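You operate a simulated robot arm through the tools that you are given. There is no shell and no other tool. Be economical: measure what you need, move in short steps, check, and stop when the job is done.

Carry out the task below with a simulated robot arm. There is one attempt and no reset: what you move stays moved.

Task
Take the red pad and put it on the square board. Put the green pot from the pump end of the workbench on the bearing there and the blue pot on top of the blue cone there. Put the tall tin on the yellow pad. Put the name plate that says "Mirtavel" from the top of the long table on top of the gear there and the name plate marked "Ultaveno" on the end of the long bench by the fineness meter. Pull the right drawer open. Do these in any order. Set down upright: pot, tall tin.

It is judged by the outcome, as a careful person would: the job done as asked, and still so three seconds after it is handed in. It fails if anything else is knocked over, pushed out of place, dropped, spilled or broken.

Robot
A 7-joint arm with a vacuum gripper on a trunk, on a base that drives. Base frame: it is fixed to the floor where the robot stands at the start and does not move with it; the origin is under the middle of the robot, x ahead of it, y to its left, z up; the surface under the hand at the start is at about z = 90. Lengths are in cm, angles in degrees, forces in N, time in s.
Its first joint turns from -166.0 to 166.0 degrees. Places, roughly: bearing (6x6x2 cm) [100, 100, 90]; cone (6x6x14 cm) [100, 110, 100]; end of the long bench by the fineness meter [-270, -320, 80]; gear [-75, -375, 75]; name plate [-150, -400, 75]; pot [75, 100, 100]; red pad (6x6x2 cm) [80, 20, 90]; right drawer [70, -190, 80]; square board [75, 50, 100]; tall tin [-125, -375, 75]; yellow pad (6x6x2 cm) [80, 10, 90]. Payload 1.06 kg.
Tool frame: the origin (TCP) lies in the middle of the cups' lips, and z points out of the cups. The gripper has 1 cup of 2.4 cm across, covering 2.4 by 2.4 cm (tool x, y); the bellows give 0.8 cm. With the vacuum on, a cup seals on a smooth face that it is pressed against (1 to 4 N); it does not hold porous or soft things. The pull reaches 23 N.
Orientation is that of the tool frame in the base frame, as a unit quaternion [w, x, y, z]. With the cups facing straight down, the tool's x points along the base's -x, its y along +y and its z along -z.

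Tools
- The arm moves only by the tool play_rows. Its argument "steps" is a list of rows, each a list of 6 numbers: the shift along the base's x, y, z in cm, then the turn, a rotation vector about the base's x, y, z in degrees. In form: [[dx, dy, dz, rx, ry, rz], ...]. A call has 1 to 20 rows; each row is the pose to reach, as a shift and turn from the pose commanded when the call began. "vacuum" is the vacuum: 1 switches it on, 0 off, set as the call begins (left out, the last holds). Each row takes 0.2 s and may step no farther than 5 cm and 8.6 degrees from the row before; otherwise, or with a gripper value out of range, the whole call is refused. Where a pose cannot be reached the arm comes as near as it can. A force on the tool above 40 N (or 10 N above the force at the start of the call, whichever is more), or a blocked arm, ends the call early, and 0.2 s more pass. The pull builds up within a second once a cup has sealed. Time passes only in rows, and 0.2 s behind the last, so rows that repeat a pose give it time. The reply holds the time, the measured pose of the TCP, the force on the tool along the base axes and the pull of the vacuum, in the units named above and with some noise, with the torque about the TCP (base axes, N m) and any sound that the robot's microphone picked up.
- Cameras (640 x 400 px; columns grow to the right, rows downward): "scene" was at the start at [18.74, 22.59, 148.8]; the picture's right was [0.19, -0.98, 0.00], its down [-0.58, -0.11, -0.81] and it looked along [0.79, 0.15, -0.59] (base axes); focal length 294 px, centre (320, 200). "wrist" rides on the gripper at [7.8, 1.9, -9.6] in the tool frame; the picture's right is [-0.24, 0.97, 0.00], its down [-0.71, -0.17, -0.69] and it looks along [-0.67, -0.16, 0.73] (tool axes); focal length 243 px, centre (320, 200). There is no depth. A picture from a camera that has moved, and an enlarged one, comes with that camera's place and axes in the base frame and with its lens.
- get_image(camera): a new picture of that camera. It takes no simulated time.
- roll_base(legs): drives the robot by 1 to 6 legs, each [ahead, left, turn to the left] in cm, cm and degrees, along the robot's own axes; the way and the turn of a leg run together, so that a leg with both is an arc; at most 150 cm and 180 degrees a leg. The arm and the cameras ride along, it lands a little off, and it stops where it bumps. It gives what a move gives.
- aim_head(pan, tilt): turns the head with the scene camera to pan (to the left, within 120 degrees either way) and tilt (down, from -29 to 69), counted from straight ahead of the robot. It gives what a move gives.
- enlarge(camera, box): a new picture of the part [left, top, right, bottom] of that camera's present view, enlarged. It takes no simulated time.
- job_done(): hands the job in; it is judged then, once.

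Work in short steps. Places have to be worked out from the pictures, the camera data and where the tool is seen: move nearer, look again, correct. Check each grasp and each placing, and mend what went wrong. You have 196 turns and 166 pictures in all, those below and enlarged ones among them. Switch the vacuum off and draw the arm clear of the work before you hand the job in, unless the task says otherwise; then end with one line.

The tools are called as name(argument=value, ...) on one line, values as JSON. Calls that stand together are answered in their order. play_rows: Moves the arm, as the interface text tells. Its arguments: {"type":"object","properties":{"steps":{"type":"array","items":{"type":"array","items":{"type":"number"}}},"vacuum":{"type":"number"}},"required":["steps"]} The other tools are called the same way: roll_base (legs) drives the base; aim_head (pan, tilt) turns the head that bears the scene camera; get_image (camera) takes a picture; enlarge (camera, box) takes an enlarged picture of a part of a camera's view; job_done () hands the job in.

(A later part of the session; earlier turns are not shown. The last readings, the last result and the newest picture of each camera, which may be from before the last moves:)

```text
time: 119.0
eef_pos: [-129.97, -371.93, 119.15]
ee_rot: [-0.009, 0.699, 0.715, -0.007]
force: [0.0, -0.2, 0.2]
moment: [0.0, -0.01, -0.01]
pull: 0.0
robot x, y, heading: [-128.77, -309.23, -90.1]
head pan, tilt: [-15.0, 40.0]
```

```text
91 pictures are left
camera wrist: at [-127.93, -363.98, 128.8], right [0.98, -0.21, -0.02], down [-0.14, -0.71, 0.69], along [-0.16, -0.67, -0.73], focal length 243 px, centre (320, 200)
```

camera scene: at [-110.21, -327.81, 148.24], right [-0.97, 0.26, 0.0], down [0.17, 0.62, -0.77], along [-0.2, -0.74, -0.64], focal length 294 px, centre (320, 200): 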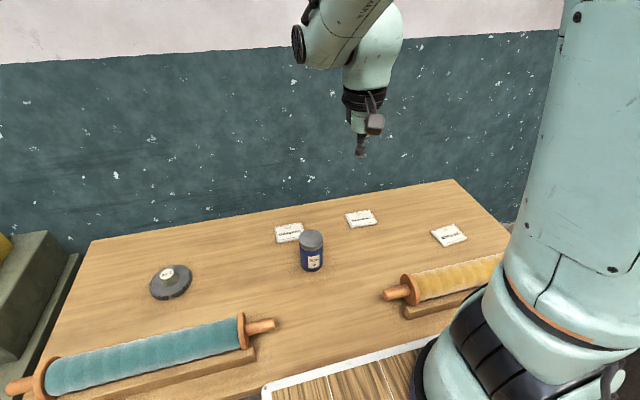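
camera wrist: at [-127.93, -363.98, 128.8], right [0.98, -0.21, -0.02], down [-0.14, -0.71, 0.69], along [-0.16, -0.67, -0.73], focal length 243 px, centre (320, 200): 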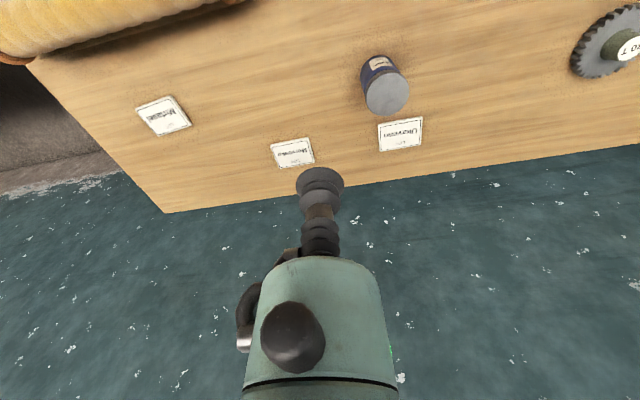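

Move above the Mirtavel plate, roughly (-169.5,-381).

play_rows(steps=[[-4, -1, -1, 0, 0, 0], [-8, -2, -3, 0, 0, 0], [-12, -3, -5, 0, 0, 0], [-16, -4, -7, 0, 0, 0], [-20, -5, -9, 0, 0, 0], [-24, -6, -11, 0, 0, 0], [-28, -7, -13, 0, 0, 0], [-32, -8, -15, 0, 0, 0], [-36, -9, -17, 0, 0, 0], [-39.5, -9, -20, 0, 0, 0], [-39.5, -9, -24, 0, 0, 0], [-39.5, -9, -28, 0, 0, 0], [-39.5, -9, -28, 0, 0, 0]])

get_image(camera="wrist")

get_image(camera="scene")

```text
time: 121.8
eef_pos: [-164.53, -379.66, 98.38]
ee_rot: [-0.01, 0.699, 0.715, -0.008]
force: [0.0, 0.1, 0.9]
moment: [0.0, 0.01, 0.01]
pull: 0.1
out of reach, approached as far as the arm can: row 9, 10, 11, 12, 13
robot x, y, heading: [-129.09, -309.39, -90.0]
head pan, tilt: [-15.0, 40.0]
```

```text
90 pictures are left
camera wrist: at [-162.55, -371.77, 108.04], right [0.98, -0.21, -0.02], down [-0.14, -0.71, 0.69], along [-0.16, -0.67, -0.73], focal length 243 px, centre (320, 200)
```

wrist: 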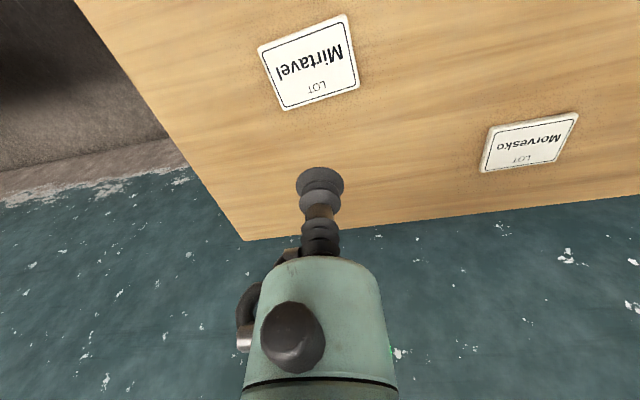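

```text
89 pictures are left
camera scene: at [-110.21, -327.8, 148.24], right [-0.97, 0.26, 0.0], down [0.17, 0.62, -0.77], along [-0.2, -0.74, -0.64], focal length 294 px, centre (320, 200)
```

scene: 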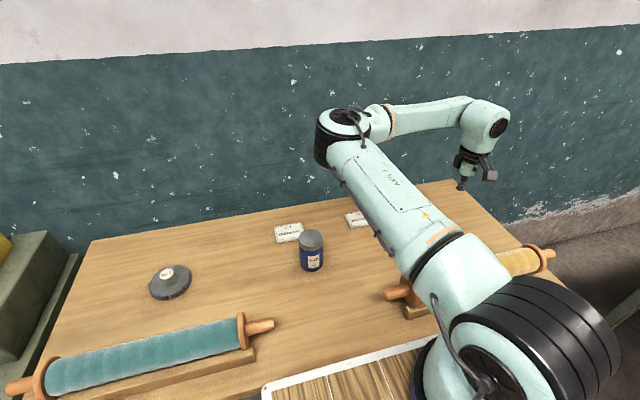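

The sideways reach puts the arm in a poor posture. Return it straight ahead and move the base sideways instead.

play_rows(steps=[[2, 1, 4, 0, 0, 0], [5, 2, 7, 0, 0, 0], [9, 3, 10, 0, 0, 0], [13, 4, 13, 0, 0, 0], [17, 5, 15, 0, 0, 0], [21, 6, 17, 0, 0, 0], [25, 7, 19, 0, 0, 0], [29, 8, 20, 0, 0, 0], [33, 8, 21, 0, 0, 0], [36, 8, 21, 0, 0, 0], [36, 8, 21, 0, 0, 0]])

roll_base(legs=[[-2, -36, 0]])

aim_head(pan=10, tilt=40)

get_image(camera="scene")

get_image(camera="wrist")

```text
refused: row 3 steps farther than a row can; nothing moved
```

```text
time: 124.0
eef_pos: [-200.29, -377.76, 98.35]
ee_rot: [-0.009, 0.698, 0.716, -0.008]
force: [-0.2, 1.5, -0.9]
moment: [0.02, 0.0, 0.0]
pull: 0.1
robot x, y, heading: [-164.61, -307.36, -90.0]
head pan, tilt: [-15.0, 40.0]
```

```text
time: 124.9
eef_pos: [-200.3, -377.79, 98.27]
ee_rot: [-0.01, 0.698, 0.716, -0.007]
force: [0.2, -0.3, 0.6]
moment: [0.02, 0.0, -0.03]
pull: 0.1
robot x, y, heading: [-164.4, -307.75, -89.8]
head pan, tilt: [10.0, 40.0]
```

```text
88 pictures are left
camera scene: at [-142.25, -325.96, 148.24], right [-0.98, -0.17, 0.0], down [-0.11, 0.63, -0.77], along [0.13, -0.75, -0.64], focal length 294 px, centre (320, 200)
```

scene: 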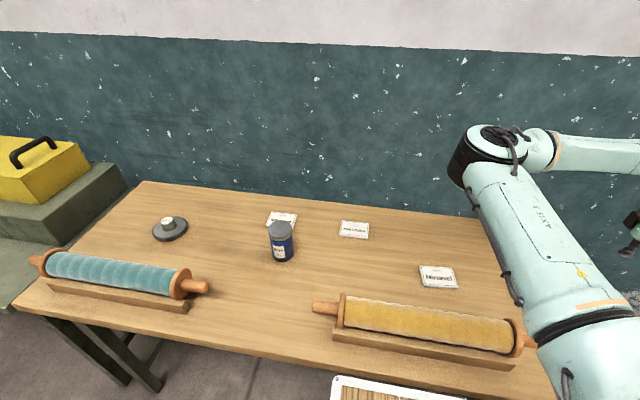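

```text
87 pictures are left
camera wrist: at [-198.18, -369.86, 108.06], right [0.98, -0.21, -0.02], down [-0.14, -0.71, 0.69], along [-0.16, -0.67, -0.73], focal length 243 px, centre (320, 200)
```

wrist: 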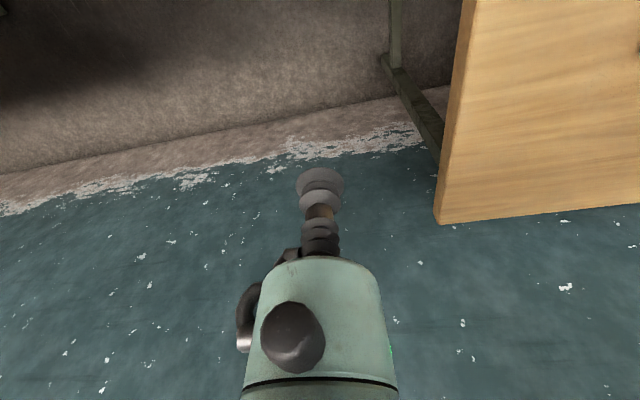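

No harm; now bring the arm to straight ahead above the plate area.

play_rows(steps=[[1.5, 2, 4, 0, 0, 0], [3.5, 4, 8, 0, 0, 0], [6, 6, 11, 0, 0, 0], [9, 8, 14, 0, 0, 0], [12, 9, 17, 0, 0, 0], [16, 9, 19, 0, 0, 0], [20, 9, 20, 0, 0, 0], [24, 9, 20, 0, 0, 0], [28, 9, 20, 0, 0, 0], [32, 9, 20, 0, 0, 0], [34, 9, 20, 0, 0, 0], [34, 9, 20, 0, 0, 0]])

get_image(camera="scene")

get_image(camera="wrist")

```text
time: 127.5
eef_pos: [-166.15, -368.66, 118.48]
ee_rot: [-0.009, 0.699, 0.715, -0.007]
force: [0.2, 0.0, -0.1]
moment: [-0.01, 0.0, 0.02]
pull: 0.1
robot x, y, heading: [-164.72, -307.49, -89.9]
head pan, tilt: [10.0, 40.0]
```

```text
86 pictures are left
camera scene: at [-142.25, -325.95, 148.24], right [-0.98, -0.17, 0.0], down [-0.11, 0.63, -0.77], along [0.13, -0.75, -0.64], focal length 294 px, centre (320, 200)
```

scene: 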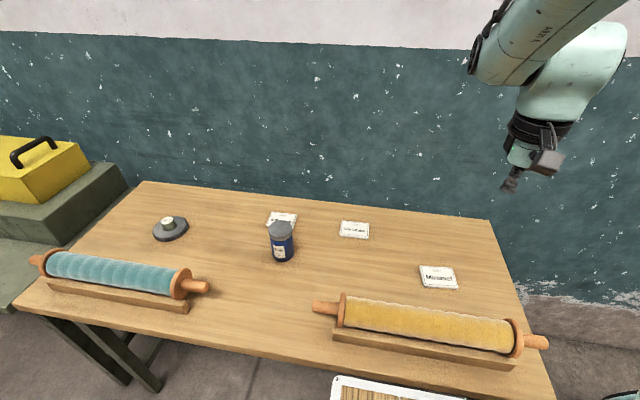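

```text
85 pictures are left
camera wrist: at [-164.09, -360.88, 128.11], right [0.98, -0.21, -0.03], down [-0.14, -0.71, 0.69], along [-0.16, -0.67, -0.73], focal length 243 px, centre (320, 200)
```

wrist: 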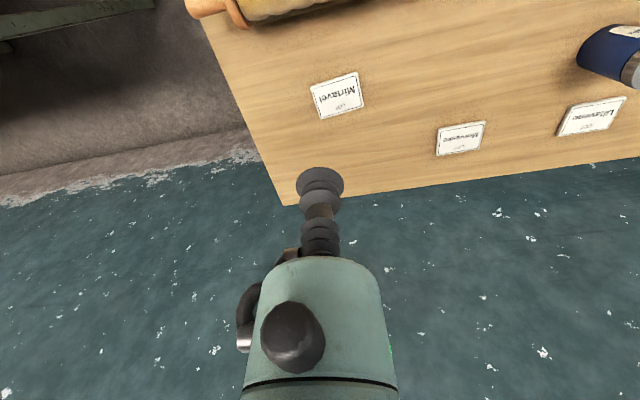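

Plate around (-166,-380.5). Move over it and down to z≈88.

play_rows(steps=[[0, -3, -3, 0, 0, 0], [0, -6, -6, 0, 0, 0], [0, -9, -9, 0, 0, 0], [0, -11.8, -12, 0, 0, 0], [0, -11.8, -16.5, 0, 0, 0], [0, -11.8, -21, 0, 0, 0], [0, -11.8, -25.5, 0, 0, 0], [0, -11.8, -30, 0, 0, 0], [0, -11.8, -30, 0, 0, 0]])

get_image(camera="wrist")

```text
time: 129.5
eef_pos: [-166.09, -380.41, 88.58]
ee_rot: [-0.009, 0.698, 0.716, -0.009]
force: [0.3, 0.2, 0.2]
moment: [0.01, 0.04, -0.01]
pull: 0.1
robot x, y, heading: [-165.1, -307.72, -89.8]
head pan, tilt: [10.0, 40.0]
```

```text
84 pictures are left
camera wrist: at [-163.98, -372.65, 98.25], right [0.98, -0.21, -0.02], down [-0.14, -0.71, 0.69], along [-0.16, -0.67, -0.73], focal length 243 px, centre (320, 200)
```

wrist: 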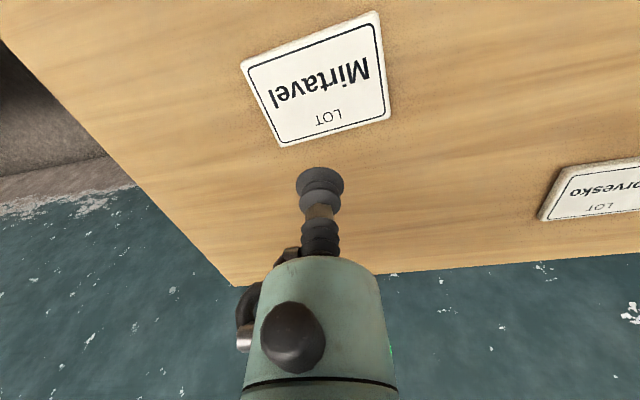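

Plate centre right under the cup (-166.1,-380.2). Descend with vacuum on.

play_rows(steps=[[0, 0.2, -4, 0, 0, 0], [0, 0.2, -8, 0, 0, 0], [0, 0.2, -10.8, 0, 0, 0], [0, 0.2, -11.3, 0, 0, 0], [0, 0.2, -11.7, 0, 0, 0], [0, 0.2, -12.1, 0, 0, 0], [0, 0.2, -12.1, 0, 0, 0]], vacuum=1)

get_image(camera="wrist")

```text
time: 130.3
eef_pos: [-166.23, -380.16, 80.0]
ee_rot: [-0.008, 0.698, 0.716, -0.01]
force: [2.8, 9.6, 31.1]
moment: [-0.17, -0.05, 0.04]
pull: 23.1
robot x, y, heading: [-164.84, -307.63, -90.1]
head pan, tilt: [10.0, 40.0]
stopped in row 3: the force on the tool passed its limit at 84 N (the readings are from after the stop); the commanded pose is now the measured one
```

```text
83 pictures are left
camera wrist: at [-164.32, -372.47, 89.7], right [0.98, -0.21, -0.03], down [-0.14, -0.71, 0.69], along [-0.16, -0.67, -0.72], focal length 243 px, centre (320, 200)
```

wrist: 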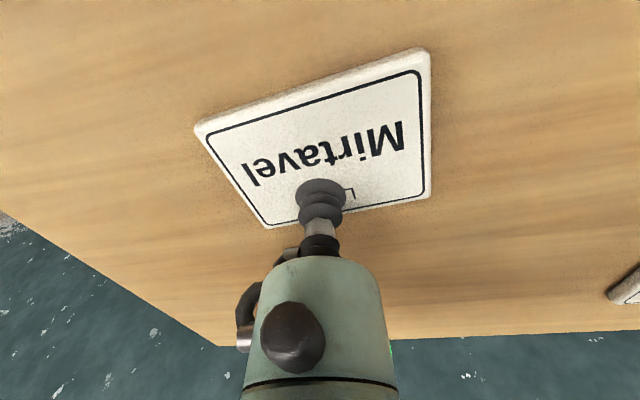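

Table top is actually ~z 79. Sealed, about 1 cm off plate centre, acceptable. Lift.

play_rows(steps=[[0, 0, 0.7, 0, 0, 0], [0, 0, 2, 0, 0, 0], [0, 0, 5, 0, 0, 0], [0, 1, 9, 0, 0, 0], [0, 2, 13, 0, 0, 0], [0, 4, 17, 0, 0, 0], [0, 6, 21, 0, 0, 0], [0, 8, 25, 0, 0, 0], [0, 8, 25, 0, 0, 0]])

get_image(camera="wrist")

get_image(camera="scene")

```text
time: 132.3
eef_pos: [-166.22, -372.5, 104.64]
ee_rot: [-0.009, 0.698, 0.716, -0.01]
force: [-0.5, -0.4, -0.2]
moment: [-0.01, 0.0, -0.01]
pull: 22.7
robot x, y, heading: [-164.85, -307.31, -89.9]
head pan, tilt: [10.0, 40.0]
```

```text
82 pictures are left
camera wrist: at [-164.23, -364.58, 114.35], right [0.98, -0.21, -0.03], down [-0.14, -0.71, 0.69], along [-0.16, -0.67, -0.72], focal length 243 px, centre (320, 200)
```

wrist: 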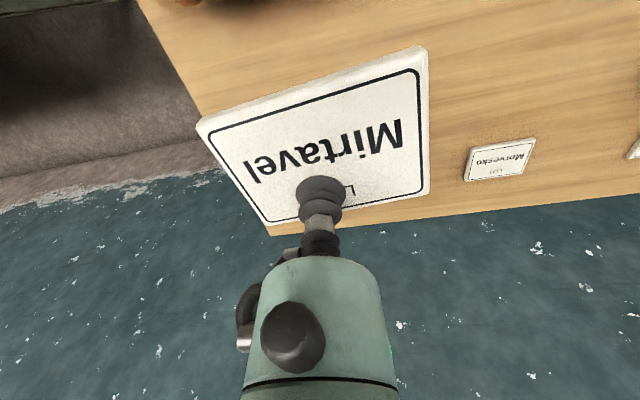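

```text
81 pictures are left
camera scene: at [-142.24, -325.97, 148.24], right [-0.98, -0.17, 0.0], down [-0.11, 0.63, -0.77], along [0.13, -0.75, -0.64], focal length 294 px, centre (320, 200)
```

scene: 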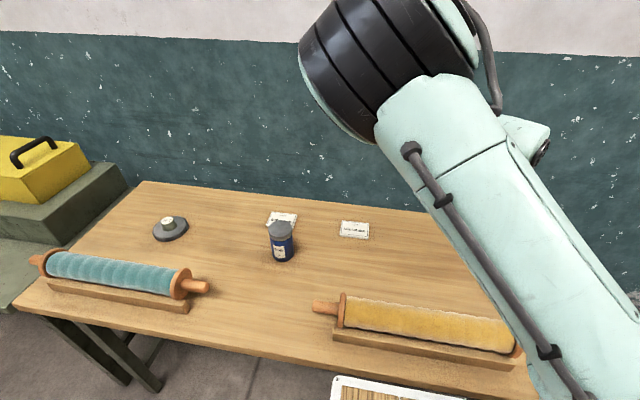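

Drive the base sideways so the gear (≈-84,-382) is straight ahead.

roll_base(legs=[[0, 79, 0]])

get_image(camera="wrist")

get_image(camera="scene")

```text
time: 136.5
eef_pos: [-87.14, -372.06, 104.55]
ee_rot: [-0.009, 0.694, 0.72, -0.009]
force: [-0.1, 0.4, -0.8]
moment: [-0.02, -0.01, -0.03]
pull: 22.3
robot x, y, heading: [-86.46, -306.57, -89.4]
head pan, tilt: [10.0, 40.0]
```

```text
80 pictures are left
camera wrist: at [-85.11, -364.09, 114.32], right [0.98, -0.2, -0.03], down [-0.13, -0.71, 0.69], along [-0.16, -0.67, -0.72], focal length 243 px, centre (320, 200)
```

wrist: 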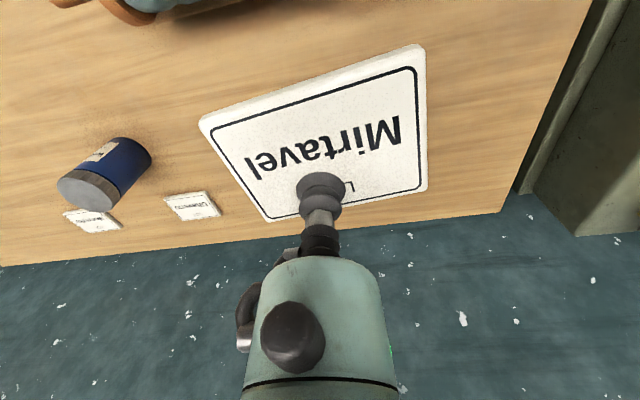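

```text
79 pictures are left
camera scene: at [-63.52, -325.22, 148.24], right [-0.98, -0.19, 0.0], down [-0.12, 0.63, -0.77], along [0.14, -0.75, -0.64], focal length 294 px, centre (320, 200)
```

scene: 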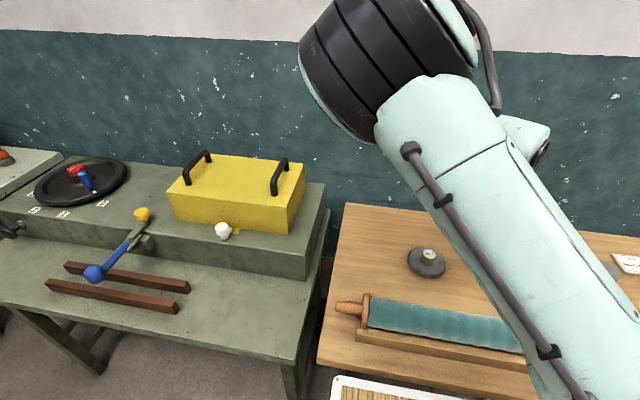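

Hub top judged (-83.8,-382.9,~84). Bring the plate centre above it at z≈92.

play_rows(steps=[[1, -3, 0, 0, 0, 0], [2, -6, 0, 0, 0, 0], [2.9, -9, -2, 0, 0, 0], [2.9, -11.8, -5, 0, 0, 0], [2.9, -11.8, -9, 0, 0, 0], [2.9, -11.8, -13, 0, 0, 0], [2.9, -11.8, -13, 0, 0, 0]])

enlarge(camera="scene", box=[340, 180, 500, 300])

get_image(camera="wrist")

```text
time: 138.1
eef_pos: [-84.44, -383.85, 91.63]
ee_rot: [-0.009, 0.695, 0.719, -0.009]
force: [0.8, 0.7, -0.8]
moment: [-0.01, 0.01, -0.01]
pull: 22.9
robot x, y, heading: [-86.41, -306.76, -89.3]
head pan, tilt: [10.0, 40.0]
```

```text
3.33 times, centred on (420, 240) of scene
camera zoom: at [-63.52, -325.22, 148.24], right [-0.98, -0.19, 0.0], down [-0.12, 0.63, -0.77], along [0.14, -0.75, -0.64], focal length 979 px, centre (-13, 67)
```

zoom: 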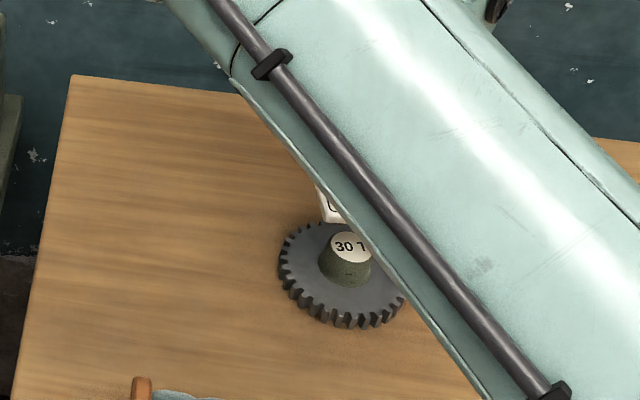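

```text
77 pictures are left
camera wrist: at [-82.4, -375.92, 101.37], right [0.98, -0.2, -0.02], down [-0.13, -0.71, 0.69], along [-0.16, -0.67, -0.72], focal length 243 px, centre (320, 200)
```

wrist: 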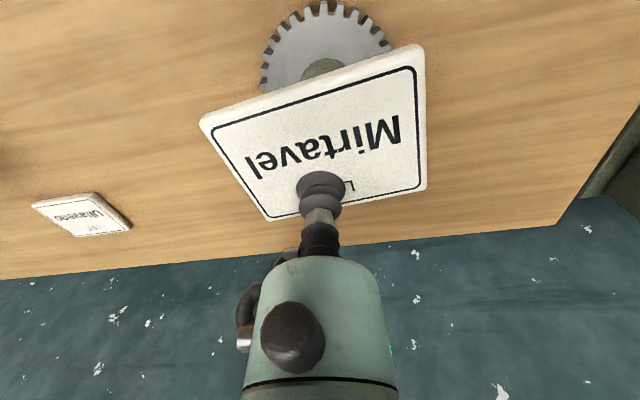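

Plate centre needs about (+0.3,-0.8). Apply and lower towards contact (expected ~84.5).

play_rows(steps=[[0.3, -0.8, -2, 0, 0, 0], [0.3, -0.8, -4.5, 0, 0, 0], [0.3, -0.8, -5.5, 0, 0, 0], [0.3, -0.8, -5.5, 0, 0, 0]])

enlarge(camera="scene", box=[340, 180, 500, 300])

get_image(camera="wrist")

```text
time: 139.1
eef_pos: [-83.93, -384.64, 86.23]
ee_rot: [-0.009, 0.695, 0.719, -0.01]
force: [-0.1, 0.8, -0.1]
moment: [0.0, -0.03, -0.03]
pull: 23.1
robot x, y, heading: [-86.43, -306.98, -89.4]
head pan, tilt: [10.0, 40.0]
```

```text
3.33 times, centred on (420, 240) of scene
camera zoom: at [-63.52, -325.22, 148.24], right [-0.98, -0.19, 0.0], down [-0.12, 0.63, -0.77], along [0.14, -0.75, -0.64], focal length 979 px, centre (-13, 67)
```

zoom: 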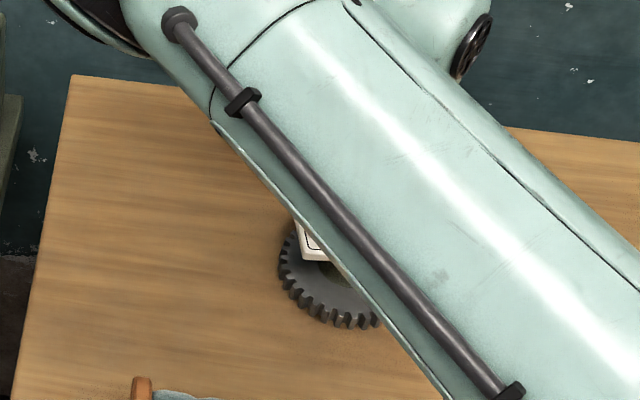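

```text
75 pictures are left
camera wrist: at [-81.97, -376.69, 95.95], right [0.98, -0.2, -0.03], down [-0.13, -0.71, 0.69], along [-0.16, -0.67, -0.72], focal length 243 px, centre (320, 200)
```

wrist: 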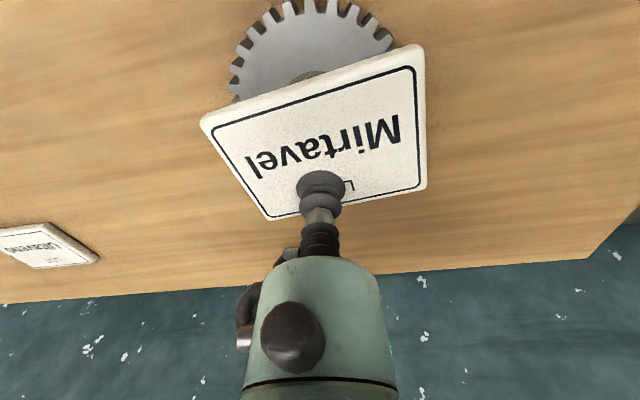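

Fine: shift -0.4 in x and lower to contact.

play_rows(steps=[[-0.4, -0.1, -0.5, 0, 0, 0], [-0.4, -0.1, -1, 0, 0, 0], [-0.4, -0.1, -1.3, 0, 0, 0], [-0.4, -0.1, -1.6, 0, 0, 0], [-0.4, -0.1, -1.6, 0, 0, 0]])

```text
time: 140.3
eef_pos: [-84.38, -384.72, 84.65]
ee_rot: [-0.009, 0.695, 0.719, -0.01]
force: [-1.4, -2.4, 17.2]
moment: [0.05, -0.08, -0.02]
pull: 23.3
robot x, y, heading: [-86.4, -307.1, -89.2]
head pan, tilt: [10.0, 40.0]
```

Contact at expected height. Release, relaxing slightly, and rise.

play_rows(steps=[[0, 0, 0.4, 0, 0, 0], [0, 0, 0.4, 0, 0, 0], [0, 0, 0.4, 0, 0, 0], [0, 0, 0.6, 0, 0, 0], [0, 0, 1, 0, 0, 0], [0, 0, 2, 0, 0, 0], [0, 0, 5, 0, 0, 0], [0, 1, 9, 0, 0, 0], [0, 3, 13, 0, 0, 0], [0, 6, 16.5, 0, 0, 0], [0, 10, 19, 0, 0, 0], [0, 10, 19, 0, 0, 0]], vacuum=0)

get_image(camera="wrist")

enlarge(camera="scene", box=[340, 180, 500, 300])

```text
time: 142.9
eef_pos: [-84.16, -374.75, 103.38]
ee_rot: [-0.009, 0.694, 0.719, -0.01]
force: [-0.4, 0.4, 1.0]
moment: [0.0, -0.03, 0.01]
pull: 0.1
robot x, y, heading: [-86.45, -307.25, -89.3]
head pan, tilt: [10.0, 40.0]
```

```text
74 pictures are left
camera wrist: at [-82.3, -366.82, 112.97], right [0.98, -0.2, -0.03], down [-0.13, -0.71, 0.69], along [-0.16, -0.67, -0.72], focal length 243 px, centre (320, 200)
```

wrist: 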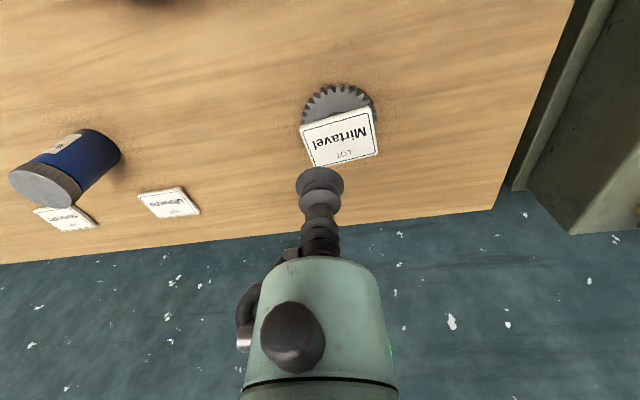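

```text
3.33 times, centred on (420, 240) of scene
camera zoom: at [-63.52, -325.23, 148.24], right [-0.98, -0.19, 0.0], down [-0.12, 0.63, -0.77], along [0.14, -0.75, -0.64], focal length 979 px, centre (-13, 67)
```

zoom: 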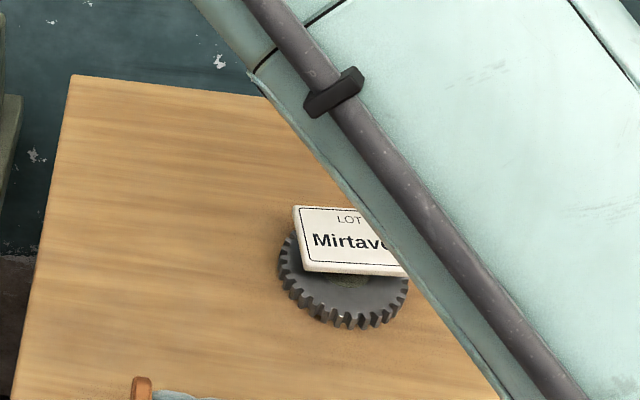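

Mirtavel sits level on the gear. Next drive so Ultaveno (≈-118,-394) is ahead.

roll_base(legs=[[3, -32, -0.6]])

get_image(camera="wrist")

get_image(camera="scene")

```text
time: 145.0
eef_pos: [-117.38, -377.96, 103.33]
ee_rot: [-0.008, 0.699, 0.715, -0.009]
force: [0.0, -0.4, 0.3]
moment: [0.0, -0.02, 0.0]
pull: 0.0
robot x, y, heading: [-118.75, -310.26, -89.8]
head pan, tilt: [10.0, 40.0]
```

```text
72 pictures are left
camera wrist: at [-115.33, -370.1, 112.95], right [0.98, -0.21, -0.03], down [-0.14, -0.71, 0.69], along [-0.16, -0.67, -0.72], focal length 243 px, centre (320, 200)
```

wrist: 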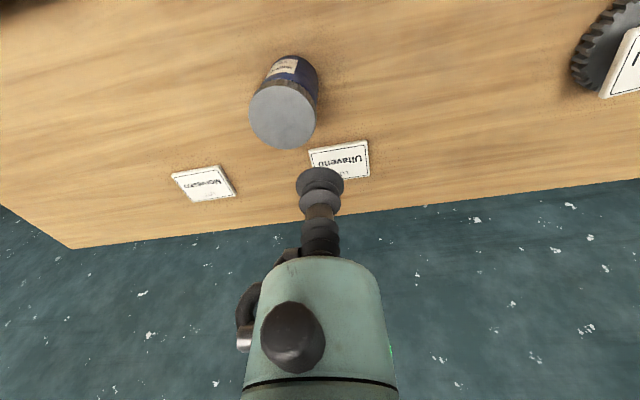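

```text
71 pictures are left
camera scene: at [-96.15, -328.66, 148.24], right [-0.98, -0.18, 0.0], down [-0.11, 0.63, -0.77], along [0.13, -0.75, -0.64], focal length 294 px, centre (320, 200)
```

scene: 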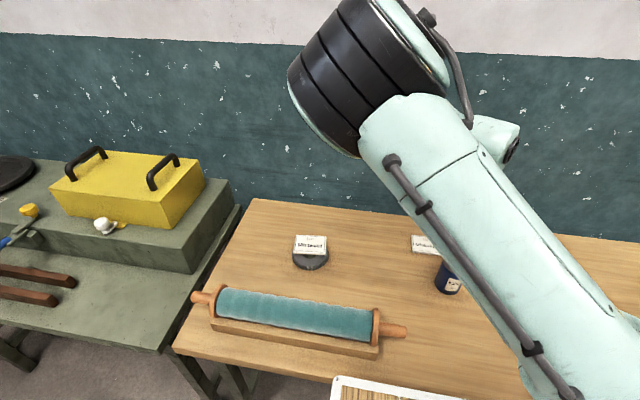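

Plate at ≈(-117.6,-392.8). Move over it and down to z≈88.

play_rows(steps=[[0, -4, 0, 0, 0, 0], [0, -8, 0, 0, 0, 0], [0, -12, 0, 0, 0, 0], [0, -14.8, -1, 0, 0, 0], [0, -14.8, -5, 0, 0, 0], [0, -14.8, -9.5, 0, 0, 0], [0, -14.8, -14, 0, 0, 0], [0, -14.8, -14, 0, 0, 0]])

get_image(camera="wrist")

```text
time: 146.8
eef_pos: [-117.51, -392.84, 89.51]
ee_rot: [-0.009, 0.699, 0.715, -0.009]
force: [-0.4, -0.3, -0.4]
moment: [0.0, -0.02, 0.0]
pull: 0.1
robot x, y, heading: [-118.68, -310.2, -89.9]
head pan, tilt: [10.0, 40.0]
```

```text
70 pictures are left
camera wrist: at [-115.44, -384.9, 99.02], right [0.98, -0.21, -0.02], down [-0.14, -0.71, 0.69], along [-0.16, -0.67, -0.72], focal length 243 px, centre (320, 200)
```

wrist: 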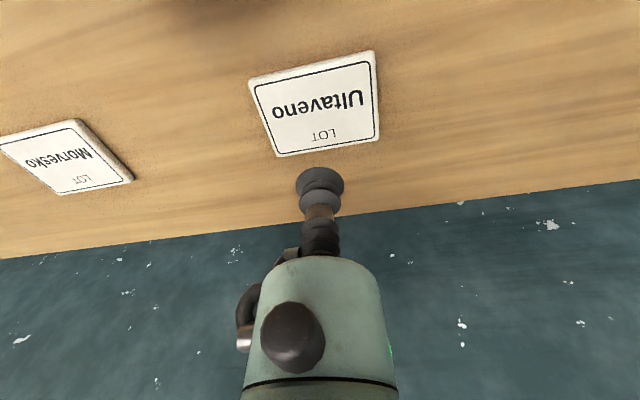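

Aligned. Descend slowly, contact expected near 80.5.

play_rows(steps=[[-0.2, 0, -4, 0, 0, 0], [-0.2, 0, -7.5, 0, 0, 0], [-0.2, 0, -8.2, 0, 0, 0], [-0.2, 0, -8.6, 0, 0, 0], [-0.2, 0, -9, 0, 0, 0], [-0.2, 0, -9, 0, 0, 0]], vacuum=1)

```text
time: 148.2
eef_pos: [-117.66, -392.85, 80.43]
ee_rot: [-0.009, 0.698, 0.716, -0.01]
force: [-6.9, 0.3, 17.4]
moment: [0.01, -0.13, 0.0]
pull: 22.6
robot x, y, heading: [-119.2, -310.36, -90.0]
head pan, tilt: [10.0, 40.0]
```

Sealed. Lift and draw back.

play_rows(steps=[[0, 0, 1, 0, 0, 0], [0, 0, 4, 0, 0, 0], [0, 0, 8, 0, 0, 0], [0, 0, 12, 0, 0, 0], [0, 0, 16, 0, 0, 0], [0, 0, 20.5, 0, 0, 0], [0, 0, 25, 0, 0, 0], [0, 4.5, 26, 0, 0, 0], [0, 9, 27, 0, 0, 0], [0, 13.5, 28, 0, 0, 0], [0, 18, 29, 0, 0, 0], [0, 22, 30, 0, 0, 0], [0, 22, 30, 0, 0, 0]])

aim_head(pan=-70, tilt=25)

get_image(camera="scene")

get_image(camera="wrist")

```text
time: 151.0
eef_pos: [-117.61, -370.85, 110.45]
ee_rot: [-0.009, 0.699, 0.715, -0.01]
force: [-0.1, 0.2, -0.6]
moment: [0.01, -0.02, -0.02]
pull: 22.7
robot x, y, heading: [-119.02, -310.14, -89.9]
head pan, tilt: [10.0, 40.0]
```

```text
time: 152.6
eef_pos: [-117.6, -370.83, 110.39]
ee_rot: [-0.009, 0.698, 0.716, -0.009]
force: [0.3, -0.7, -0.2]
moment: [0.0, -0.03, 0.0]
pull: 23.1
robot x, y, heading: [-118.78, -310.02, -89.9]
head pan, tilt: [-70.0, 25.0]
```

```text
69 pictures are left
camera scene: at [-106.29, -323.46, 150.57], right [-0.34, 0.94, 0.0], down [0.4, 0.15, -0.91], along [-0.85, -0.31, -0.42], focal length 294 px, centre (320, 200)
```

scene: 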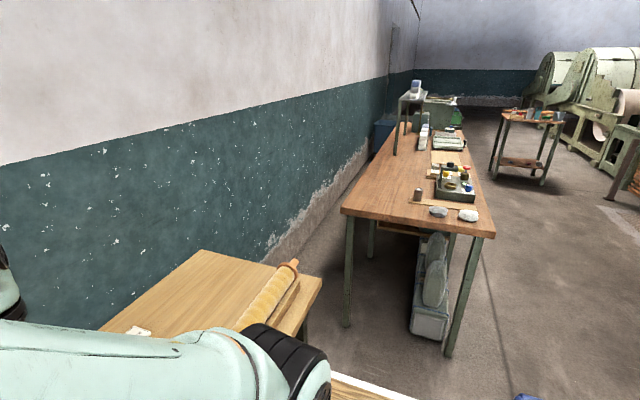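

```text
68 pictures are left
camera wrist: at [-115.5, -362.92, 120.08], right [0.98, -0.21, -0.03], down [-0.14, -0.71, 0.69], along [-0.16, -0.67, -0.72], focal length 243 px, centre (320, 200)
```

wrist: 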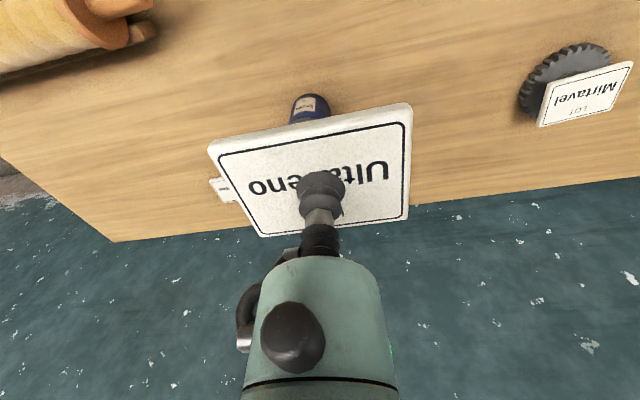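

The long bench lies along -x. Zoom on its near end to find the fineness meter.

enlarge(camera="scene", box=[330, 150, 510, 250])

enlarge(camera="scene", box=[370, 70, 490, 160])

```text
3.56 times, centred on (420, 200) of scene
camera zoom: at [-106.29, -323.46, 150.57], right [-0.34, 0.94, 0.0], down [0.4, 0.15, -0.91], along [-0.85, -0.31, -0.42], focal length 1044 px, centre (-36, 200)
```

zoom: 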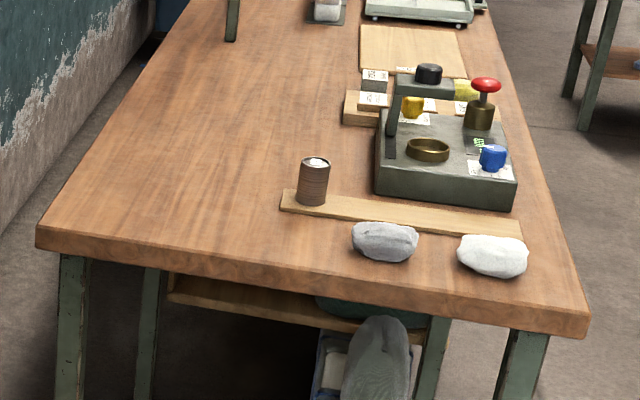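

```text
4.44 times, centred on (430, 115) of scene
camera zoom: at [-106.29, -323.46, 150.57], right [-0.34, 0.94, 0.0], down [0.4, 0.15, -0.91], along [-0.85, -0.31, -0.42], focal length 1305 px, centre (-169, 578)
```

zoom: 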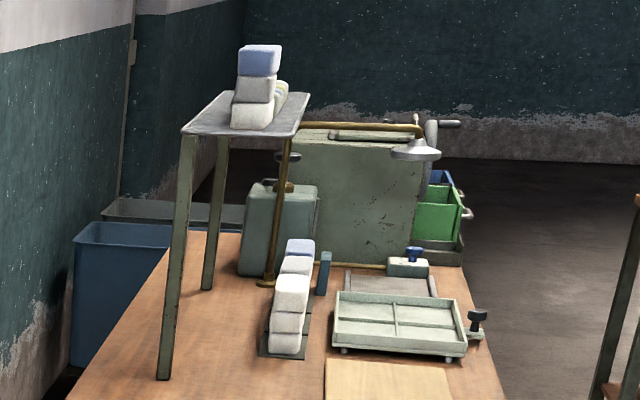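

The fineness meter is the green device near the near end; free spot around (-254,-328). I back off and check the way to the right.

roll_base(legs=[[-64, 0, 0]])

aim_head(pan=-95, tilt=30)

get_image(camera="scene")

```text
time: 156.1
eef_pos: [-117.75, -308.37, 110.4]
ee_rot: [-0.009, 0.699, 0.715, -0.01]
force: [0.1, -0.2, -1.4]
moment: [0.02, 0.01, 0.01]
pull: 22.5
robot x, y, heading: [-118.79, -247.71, -90.1]
head pan, tilt: [-70.0, 25.0]
```

```text
time: 157.0
eef_pos: [-117.89, -308.48, 110.44]
ee_rot: [-0.01, 0.7, 0.714, -0.009]
force: [-0.5, 0.4, -0.3]
moment: [-0.02, -0.02, 0.01]
pull: 22.8
robot x, y, heading: [-118.88, -247.73, -90.2]
head pan, tilt: [-95.0, 30.0]
```

```text
65 pictures are left
camera scene: at [-106.66, -257.2, 149.78], right [0.09, 1.0, 0.0], down [0.5, -0.04, -0.87], along [-0.86, 0.08, -0.5], focal length 294 px, centre (320, 200)
```

scene: 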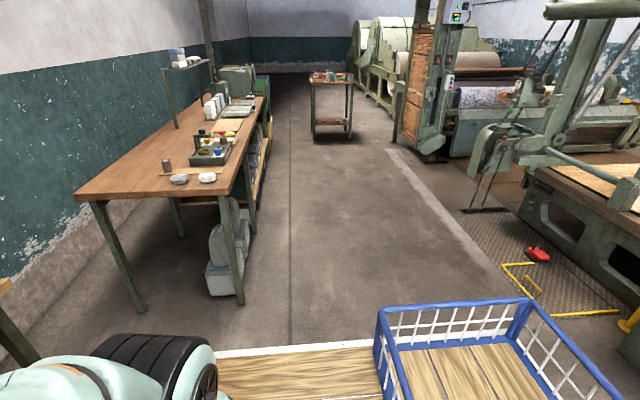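

Way is clear. Drive right 135 cm to face the bench end.

roll_base(legs=[[0, -100, 0], [0, -35, 0]])

aim_head(pan=10, tilt=40)

get_image(camera="scene")

get_image(camera="wrist")

```text
time: 163.9
eef_pos: [-251.45, -307.58, 110.4]
ee_rot: [-0.01, 0.7, 0.714, -0.009]
force: [0.4, 0.6, -0.4]
moment: [0.0, 0.02, 0.02]
pull: 22.5
robot x, y, heading: [-252.64, -246.74, -90.4]
head pan, tilt: [-95.0, 30.0]
```

```text
time: 165.8
eef_pos: [-251.47, -307.55, 110.32]
ee_rot: [-0.009, 0.7, 0.714, -0.01]
force: [-0.5, 0.2, -0.7]
moment: [0.0, 0.02, -0.03]
pull: 22.3
robot x, y, heading: [-252.14, -246.74, -90.3]
head pan, tilt: [10.0, 40.0]
```

```text
64 pictures are left
camera scene: at [-229.82, -265.49, 148.24], right [-0.99, -0.17, 0.0], down [-0.11, 0.63, -0.77], along [0.13, -0.76, -0.64], focal length 294 px, centre (320, 200)
```

scene: 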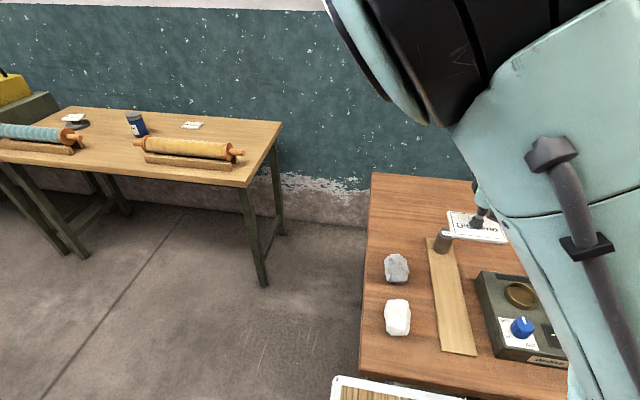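

```text
63 pictures are left
camera wrist: at [-249.39, -299.63, 120.09], right [0.98, -0.22, -0.03], down [-0.14, -0.71, 0.69], along [-0.17, -0.67, -0.72], focal length 243 px, centre (320, 200)
```

wrist: 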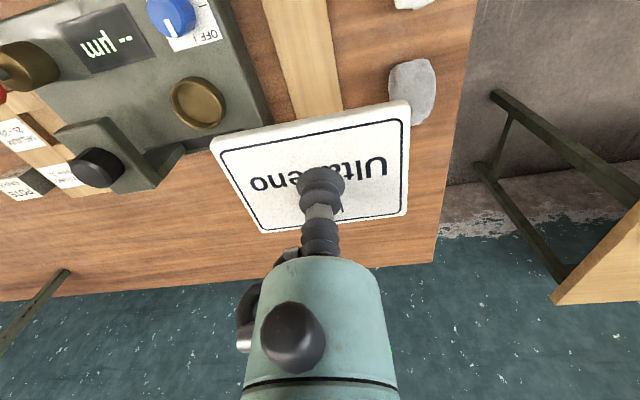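

The device is the fineness meter (μm display). Free spot beside the tube at about (-244.5,-333.5). Move over it.

play_rows(steps=[[1, -4, 0, 0, 0, 0], [2, -8, 0, 0, 0, 0], [3, -12, 0, 0, 0, 0], [4.5, -16, 0, 0, 0, 0], [6, -20, -1, 0, 0, 0], [7, -24, -3, 0, 0, 0], [7, -26, -7, 0, 0, 0], [7, -26, -11, 0, 0, 0], [7, -26, -15, 0, 0, 0], [7, -26, -18, 0, 0, 0], [7, -26, -18, 0, 0, 0]])

get_image(camera="scene")

get_image(camera="wrist")

```text
time: 168.2
eef_pos: [-244.53, -333.79, 92.31]
ee_rot: [-0.009, 0.7, 0.714, -0.01]
force: [0.1, -0.2, -0.7]
moment: [-0.01, -0.02, -0.03]
pull: 23.3
robot x, y, heading: [-252.46, -246.48, -90.2]
head pan, tilt: [10.0, 40.0]
```

```text
62 pictures are left
camera scene: at [-229.82, -265.49, 148.24], right [-0.99, -0.17, 0.0], down [-0.11, 0.63, -0.77], along [0.13, -0.76, -0.64], focal length 294 px, centre (320, 200)
```

scene: 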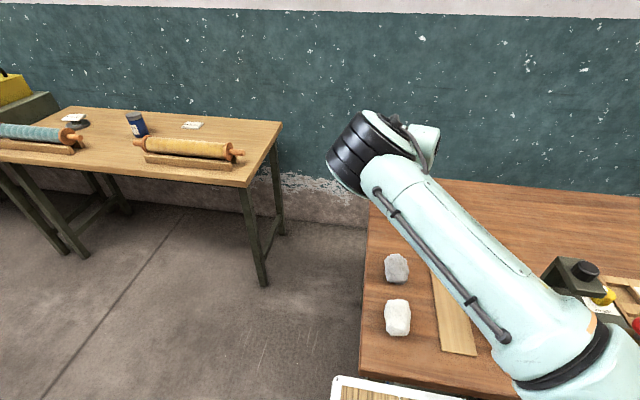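

```text
61 pictures are left
camera wrist: at [-242.37, -325.9, 101.97], right [0.98, -0.22, -0.03], down [-0.14, -0.71, 0.69], along [-0.17, -0.67, -0.72], focal length 243 px, centre (320, 200)
```

wrist: 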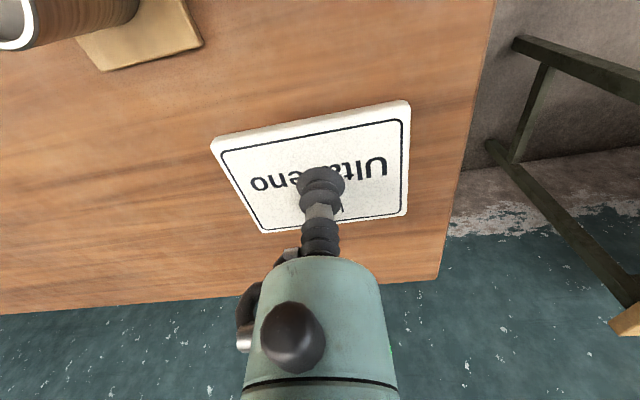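

Clear space beneath. Lower in fine steps until contact.

play_rows(steps=[[0, 0, -2, 0, 0, 0], [0, 0, -4, 0, 0, 0], [0, 0, -6, 0, 0, 0], [0, 0, -6.5, 0, 0, 0], [0, 0, -7, 0, 0, 0], [0, 0, -7.5, 0, 0, 0], [0, 0, -8, 0, 0, 0], [0, 0, -8.5, 0, 0, 0], [0, 0, -8.9, 0, 0, 0], [0, 0, -8.9, 0, 0, 0]])

get_image(camera="wrist")

```text
time: 169.7
eef_pos: [-244.43, -333.72, 85.05]
ee_rot: [-0.008, 0.699, 0.715, -0.01]
force: [0.3, 0.0, 17.4]
moment: [0.01, -0.08, 0.08]
pull: 22.7
robot x, y, heading: [-252.38, -246.81, -90.2]
head pan, tilt: [10.0, 40.0]
stopped in row 7: the force on the tool passed its limit at 48 N (the readings are from after the stop); the commanded pose is now the measured one
```

```text
60 pictures are left
camera wrist: at [-242.33, -325.78, 94.7], right [0.98, -0.21, -0.02], down [-0.14, -0.71, 0.69], along [-0.17, -0.67, -0.72], focal length 243 px, centre (320, 200)
```

wrist: 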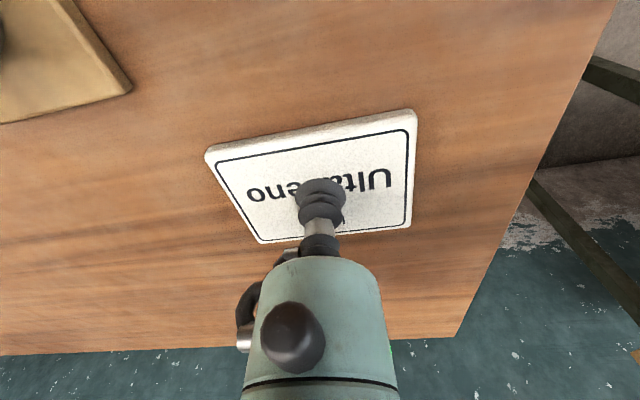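

Contact on the bench at z≈85. Release and rise.

play_rows(steps=[[0, 0, 0.4, 0, 0, 0], [0, 0, 0.4, 0, 0, 0], [0, 0, 0.4, 0, 0, 0], [0, 0, 0.8, 0, 0, 0], [0, 0, 2, 0, 0, 0], [0, 0, 6, 0, 0, 0], [0, 0, 10.5, 0, 0, 0], [0, 0, 15, 0, 0, 0], [-1, 4, 18, 0, 0, 0], [-2, 8, 20, 0, 0, 0], [-3, 12, 22, 0, 0, 0], [-4, 16, 23, 0, 0, 0], [-5, 20, 24, 0, 0, 0], [-6, 24, 25, 0, 0, 0], [-6, 26, 26, 0, 0, 0]], vacuum=0)

get_image(camera="wrist")

```text
refused: row 9 steps farther than a row can; nothing moved
```

```text
59 pictures are left
camera wrist: at [-242.33, -325.78, 94.7], right [0.98, -0.21, -0.02], down [-0.14, -0.71, 0.69], along [-0.17, -0.67, -0.72], focal length 243 px, centre (320, 200)
```

wrist: 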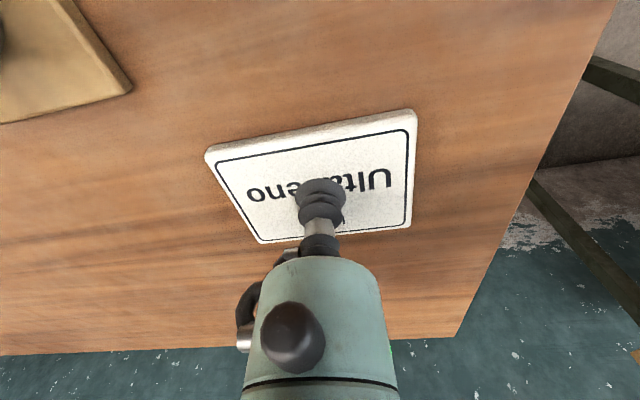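

Row was slightly too long; repeat with smaller steps.

play_rows(steps=[[0, 0, 0.4, 0, 0, 0], [0, 0, 0.4, 0, 0, 0], [0, 0, 0.4, 0, 0, 0], [0, 0, 0.8, 0, 0, 0], [0, 0, 2, 0, 0, 0], [0, 0, 6, 0, 0, 0], [0, 0, 10.5, 0, 0, 0], [0, 0, 15, 0, 0, 0], [-1, 3, 18, 0, 0, 0], [-2, 7, 20, 0, 0, 0], [-3, 11, 22, 0, 0, 0], [-4, 15, 23, 0, 0, 0], [-5, 19, 24, 0, 0, 0], [-6, 23, 25, 0, 0, 0], [-6, 26, 26, 0, 0, 0]], vacuum=0)

get_image(camera="wrist")

get_image(camera="scene")

```text
time: 172.9
eef_pos: [-250.61, -307.76, 110.71]
ee_rot: [-0.008, 0.7, 0.714, -0.011]
force: [-0.1, 0.0, 0.8]
moment: [0.02, 0.02, -0.01]
pull: 0.2
robot x, y, heading: [-252.43, -246.6, -90.1]
head pan, tilt: [10.0, 40.0]
```

```text
58 pictures are left
camera wrist: at [-248.53, -299.77, 120.4], right [0.98, -0.22, -0.02], down [-0.14, -0.71, 0.69], along [-0.17, -0.67, -0.72], focal length 243 px, centre (320, 200)
```

wrist: 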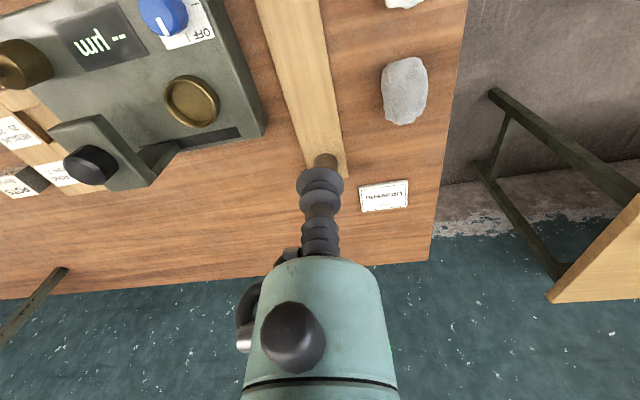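

```text
57 pictures are left
camera scene: at [-229.8, -265.53, 148.23], right [-0.99, -0.17, 0.0], down [-0.11, 0.63, -0.77], along [0.13, -0.75, -0.64], focal length 294 px, centre (320, 200)
```

scene: 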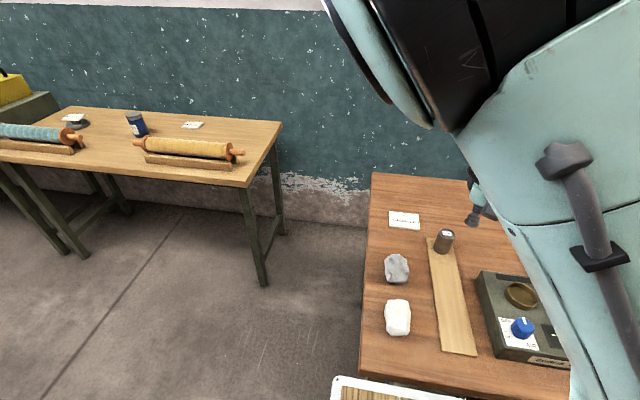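

Ultaveno placed. Return to the table for the tin.

roll_base(legs=[[0, 100, 0], [0, 30, 0], [56, 0, 0]])

get_image(camera="wrist")

get_image(camera="scene")

```text
time: 182.5
eef_pos: [-122.89, -364.66, 110.77]
ee_rot: [-0.009, 0.701, 0.713, -0.011]
force: [0.5, 1.0, 0.4]
moment: [0.03, 0.0, 0.02]
pull: 0.1
robot x, y, heading: [-124.55, -304.0, -90.2]
head pan, tilt: [10.0, 40.0]
```

```text
56 pictures are left
camera wrist: at [-120.73, -356.74, 120.41], right [0.98, -0.22, -0.02], down [-0.14, -0.71, 0.69], along [-0.17, -0.67, -0.72], focal length 243 px, centre (320, 200)
```

wrist: 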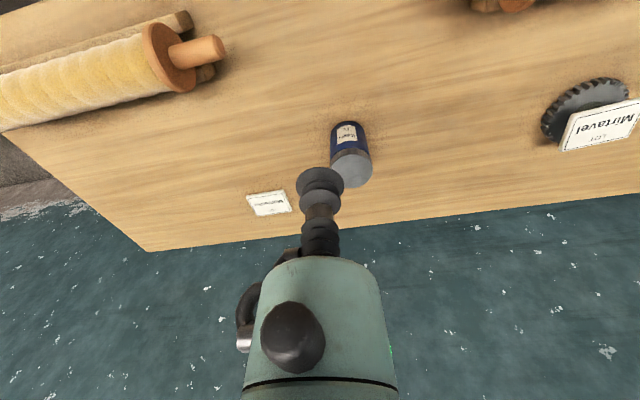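

```text
55 pictures are left
camera scene: at [-101.92, -322.51, 148.24], right [-0.99, -0.17, 0.0], down [-0.11, 0.63, -0.77], along [0.13, -0.76, -0.64], focal length 294 px, centre (320, 200)
```

scene: 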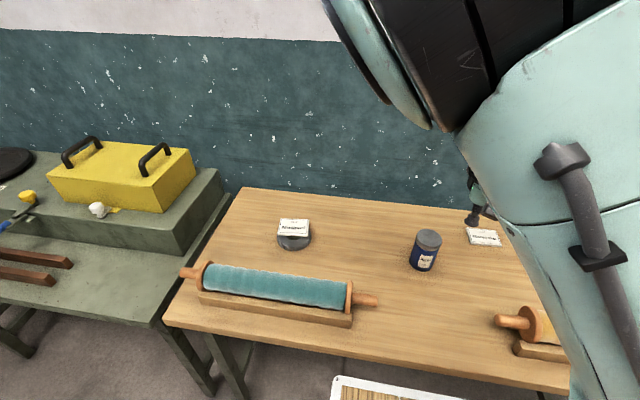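

Tin top about (-121.7,-379.7, ~89.5). Move above at z≈97.

play_rows(steps=[[0.5, -4, -1, 0, 0, 0], [1, -8, -2, 0, 0, 0], [1.2, -12, -4, 0, 0, 0], [1.2, -15, -7, 0, 0, 0], [1.2, -15, -11, 0, 0, 0], [1.2, -15, -13, 0, 0, 0], [1.2, -15, -13, 0, 0, 0]])

get_image(camera="wrist")

enlarge(camera="scene", box=[360, 190, 520, 290])

```text
time: 184.1
eef_pos: [-121.7, -379.79, 97.83]
ee_rot: [-0.008, 0.701, 0.713, -0.01]
force: [-0.5, -0.4, -1.1]
moment: [0.0, -0.02, 0.01]
pull: 0.0
robot x, y, heading: [-124.46, -303.47, -90.4]
head pan, tilt: [10.0, 40.0]
```

```text
54 pictures are left
camera wrist: at [-119.48, -371.84, 107.45], right [0.98, -0.22, -0.02], down [-0.14, -0.71, 0.69], along [-0.17, -0.67, -0.72], focal length 243 px, centre (320, 200)
```

wrist: 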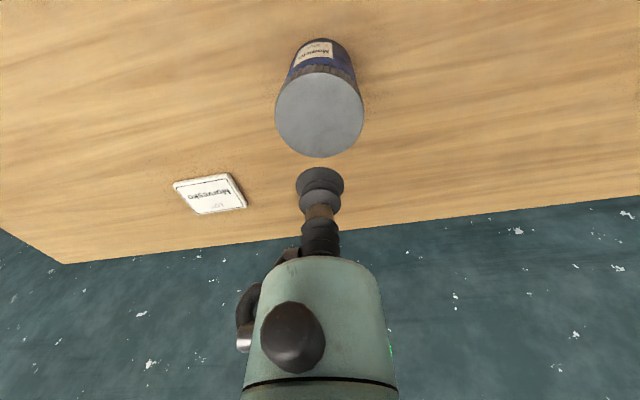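

```text
4.00 times, centred on (440, 240) of scene
camera zoom: at [-101.92, -322.51, 148.24], right [-0.99, -0.17, 0.0], down [-0.11, 0.63, -0.77], along [0.13, -0.76, -0.64], focal length 1174 px, centre (-160, 40)
```

zoom: 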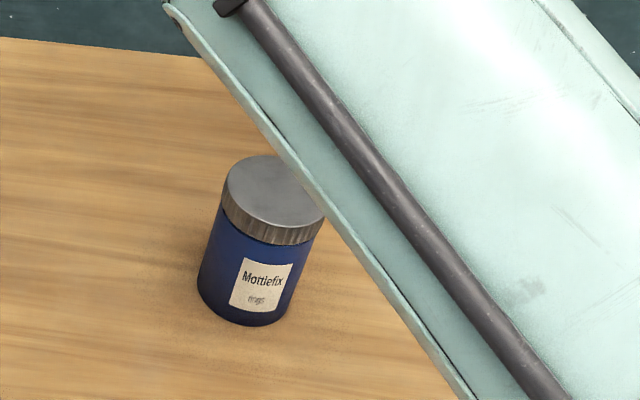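

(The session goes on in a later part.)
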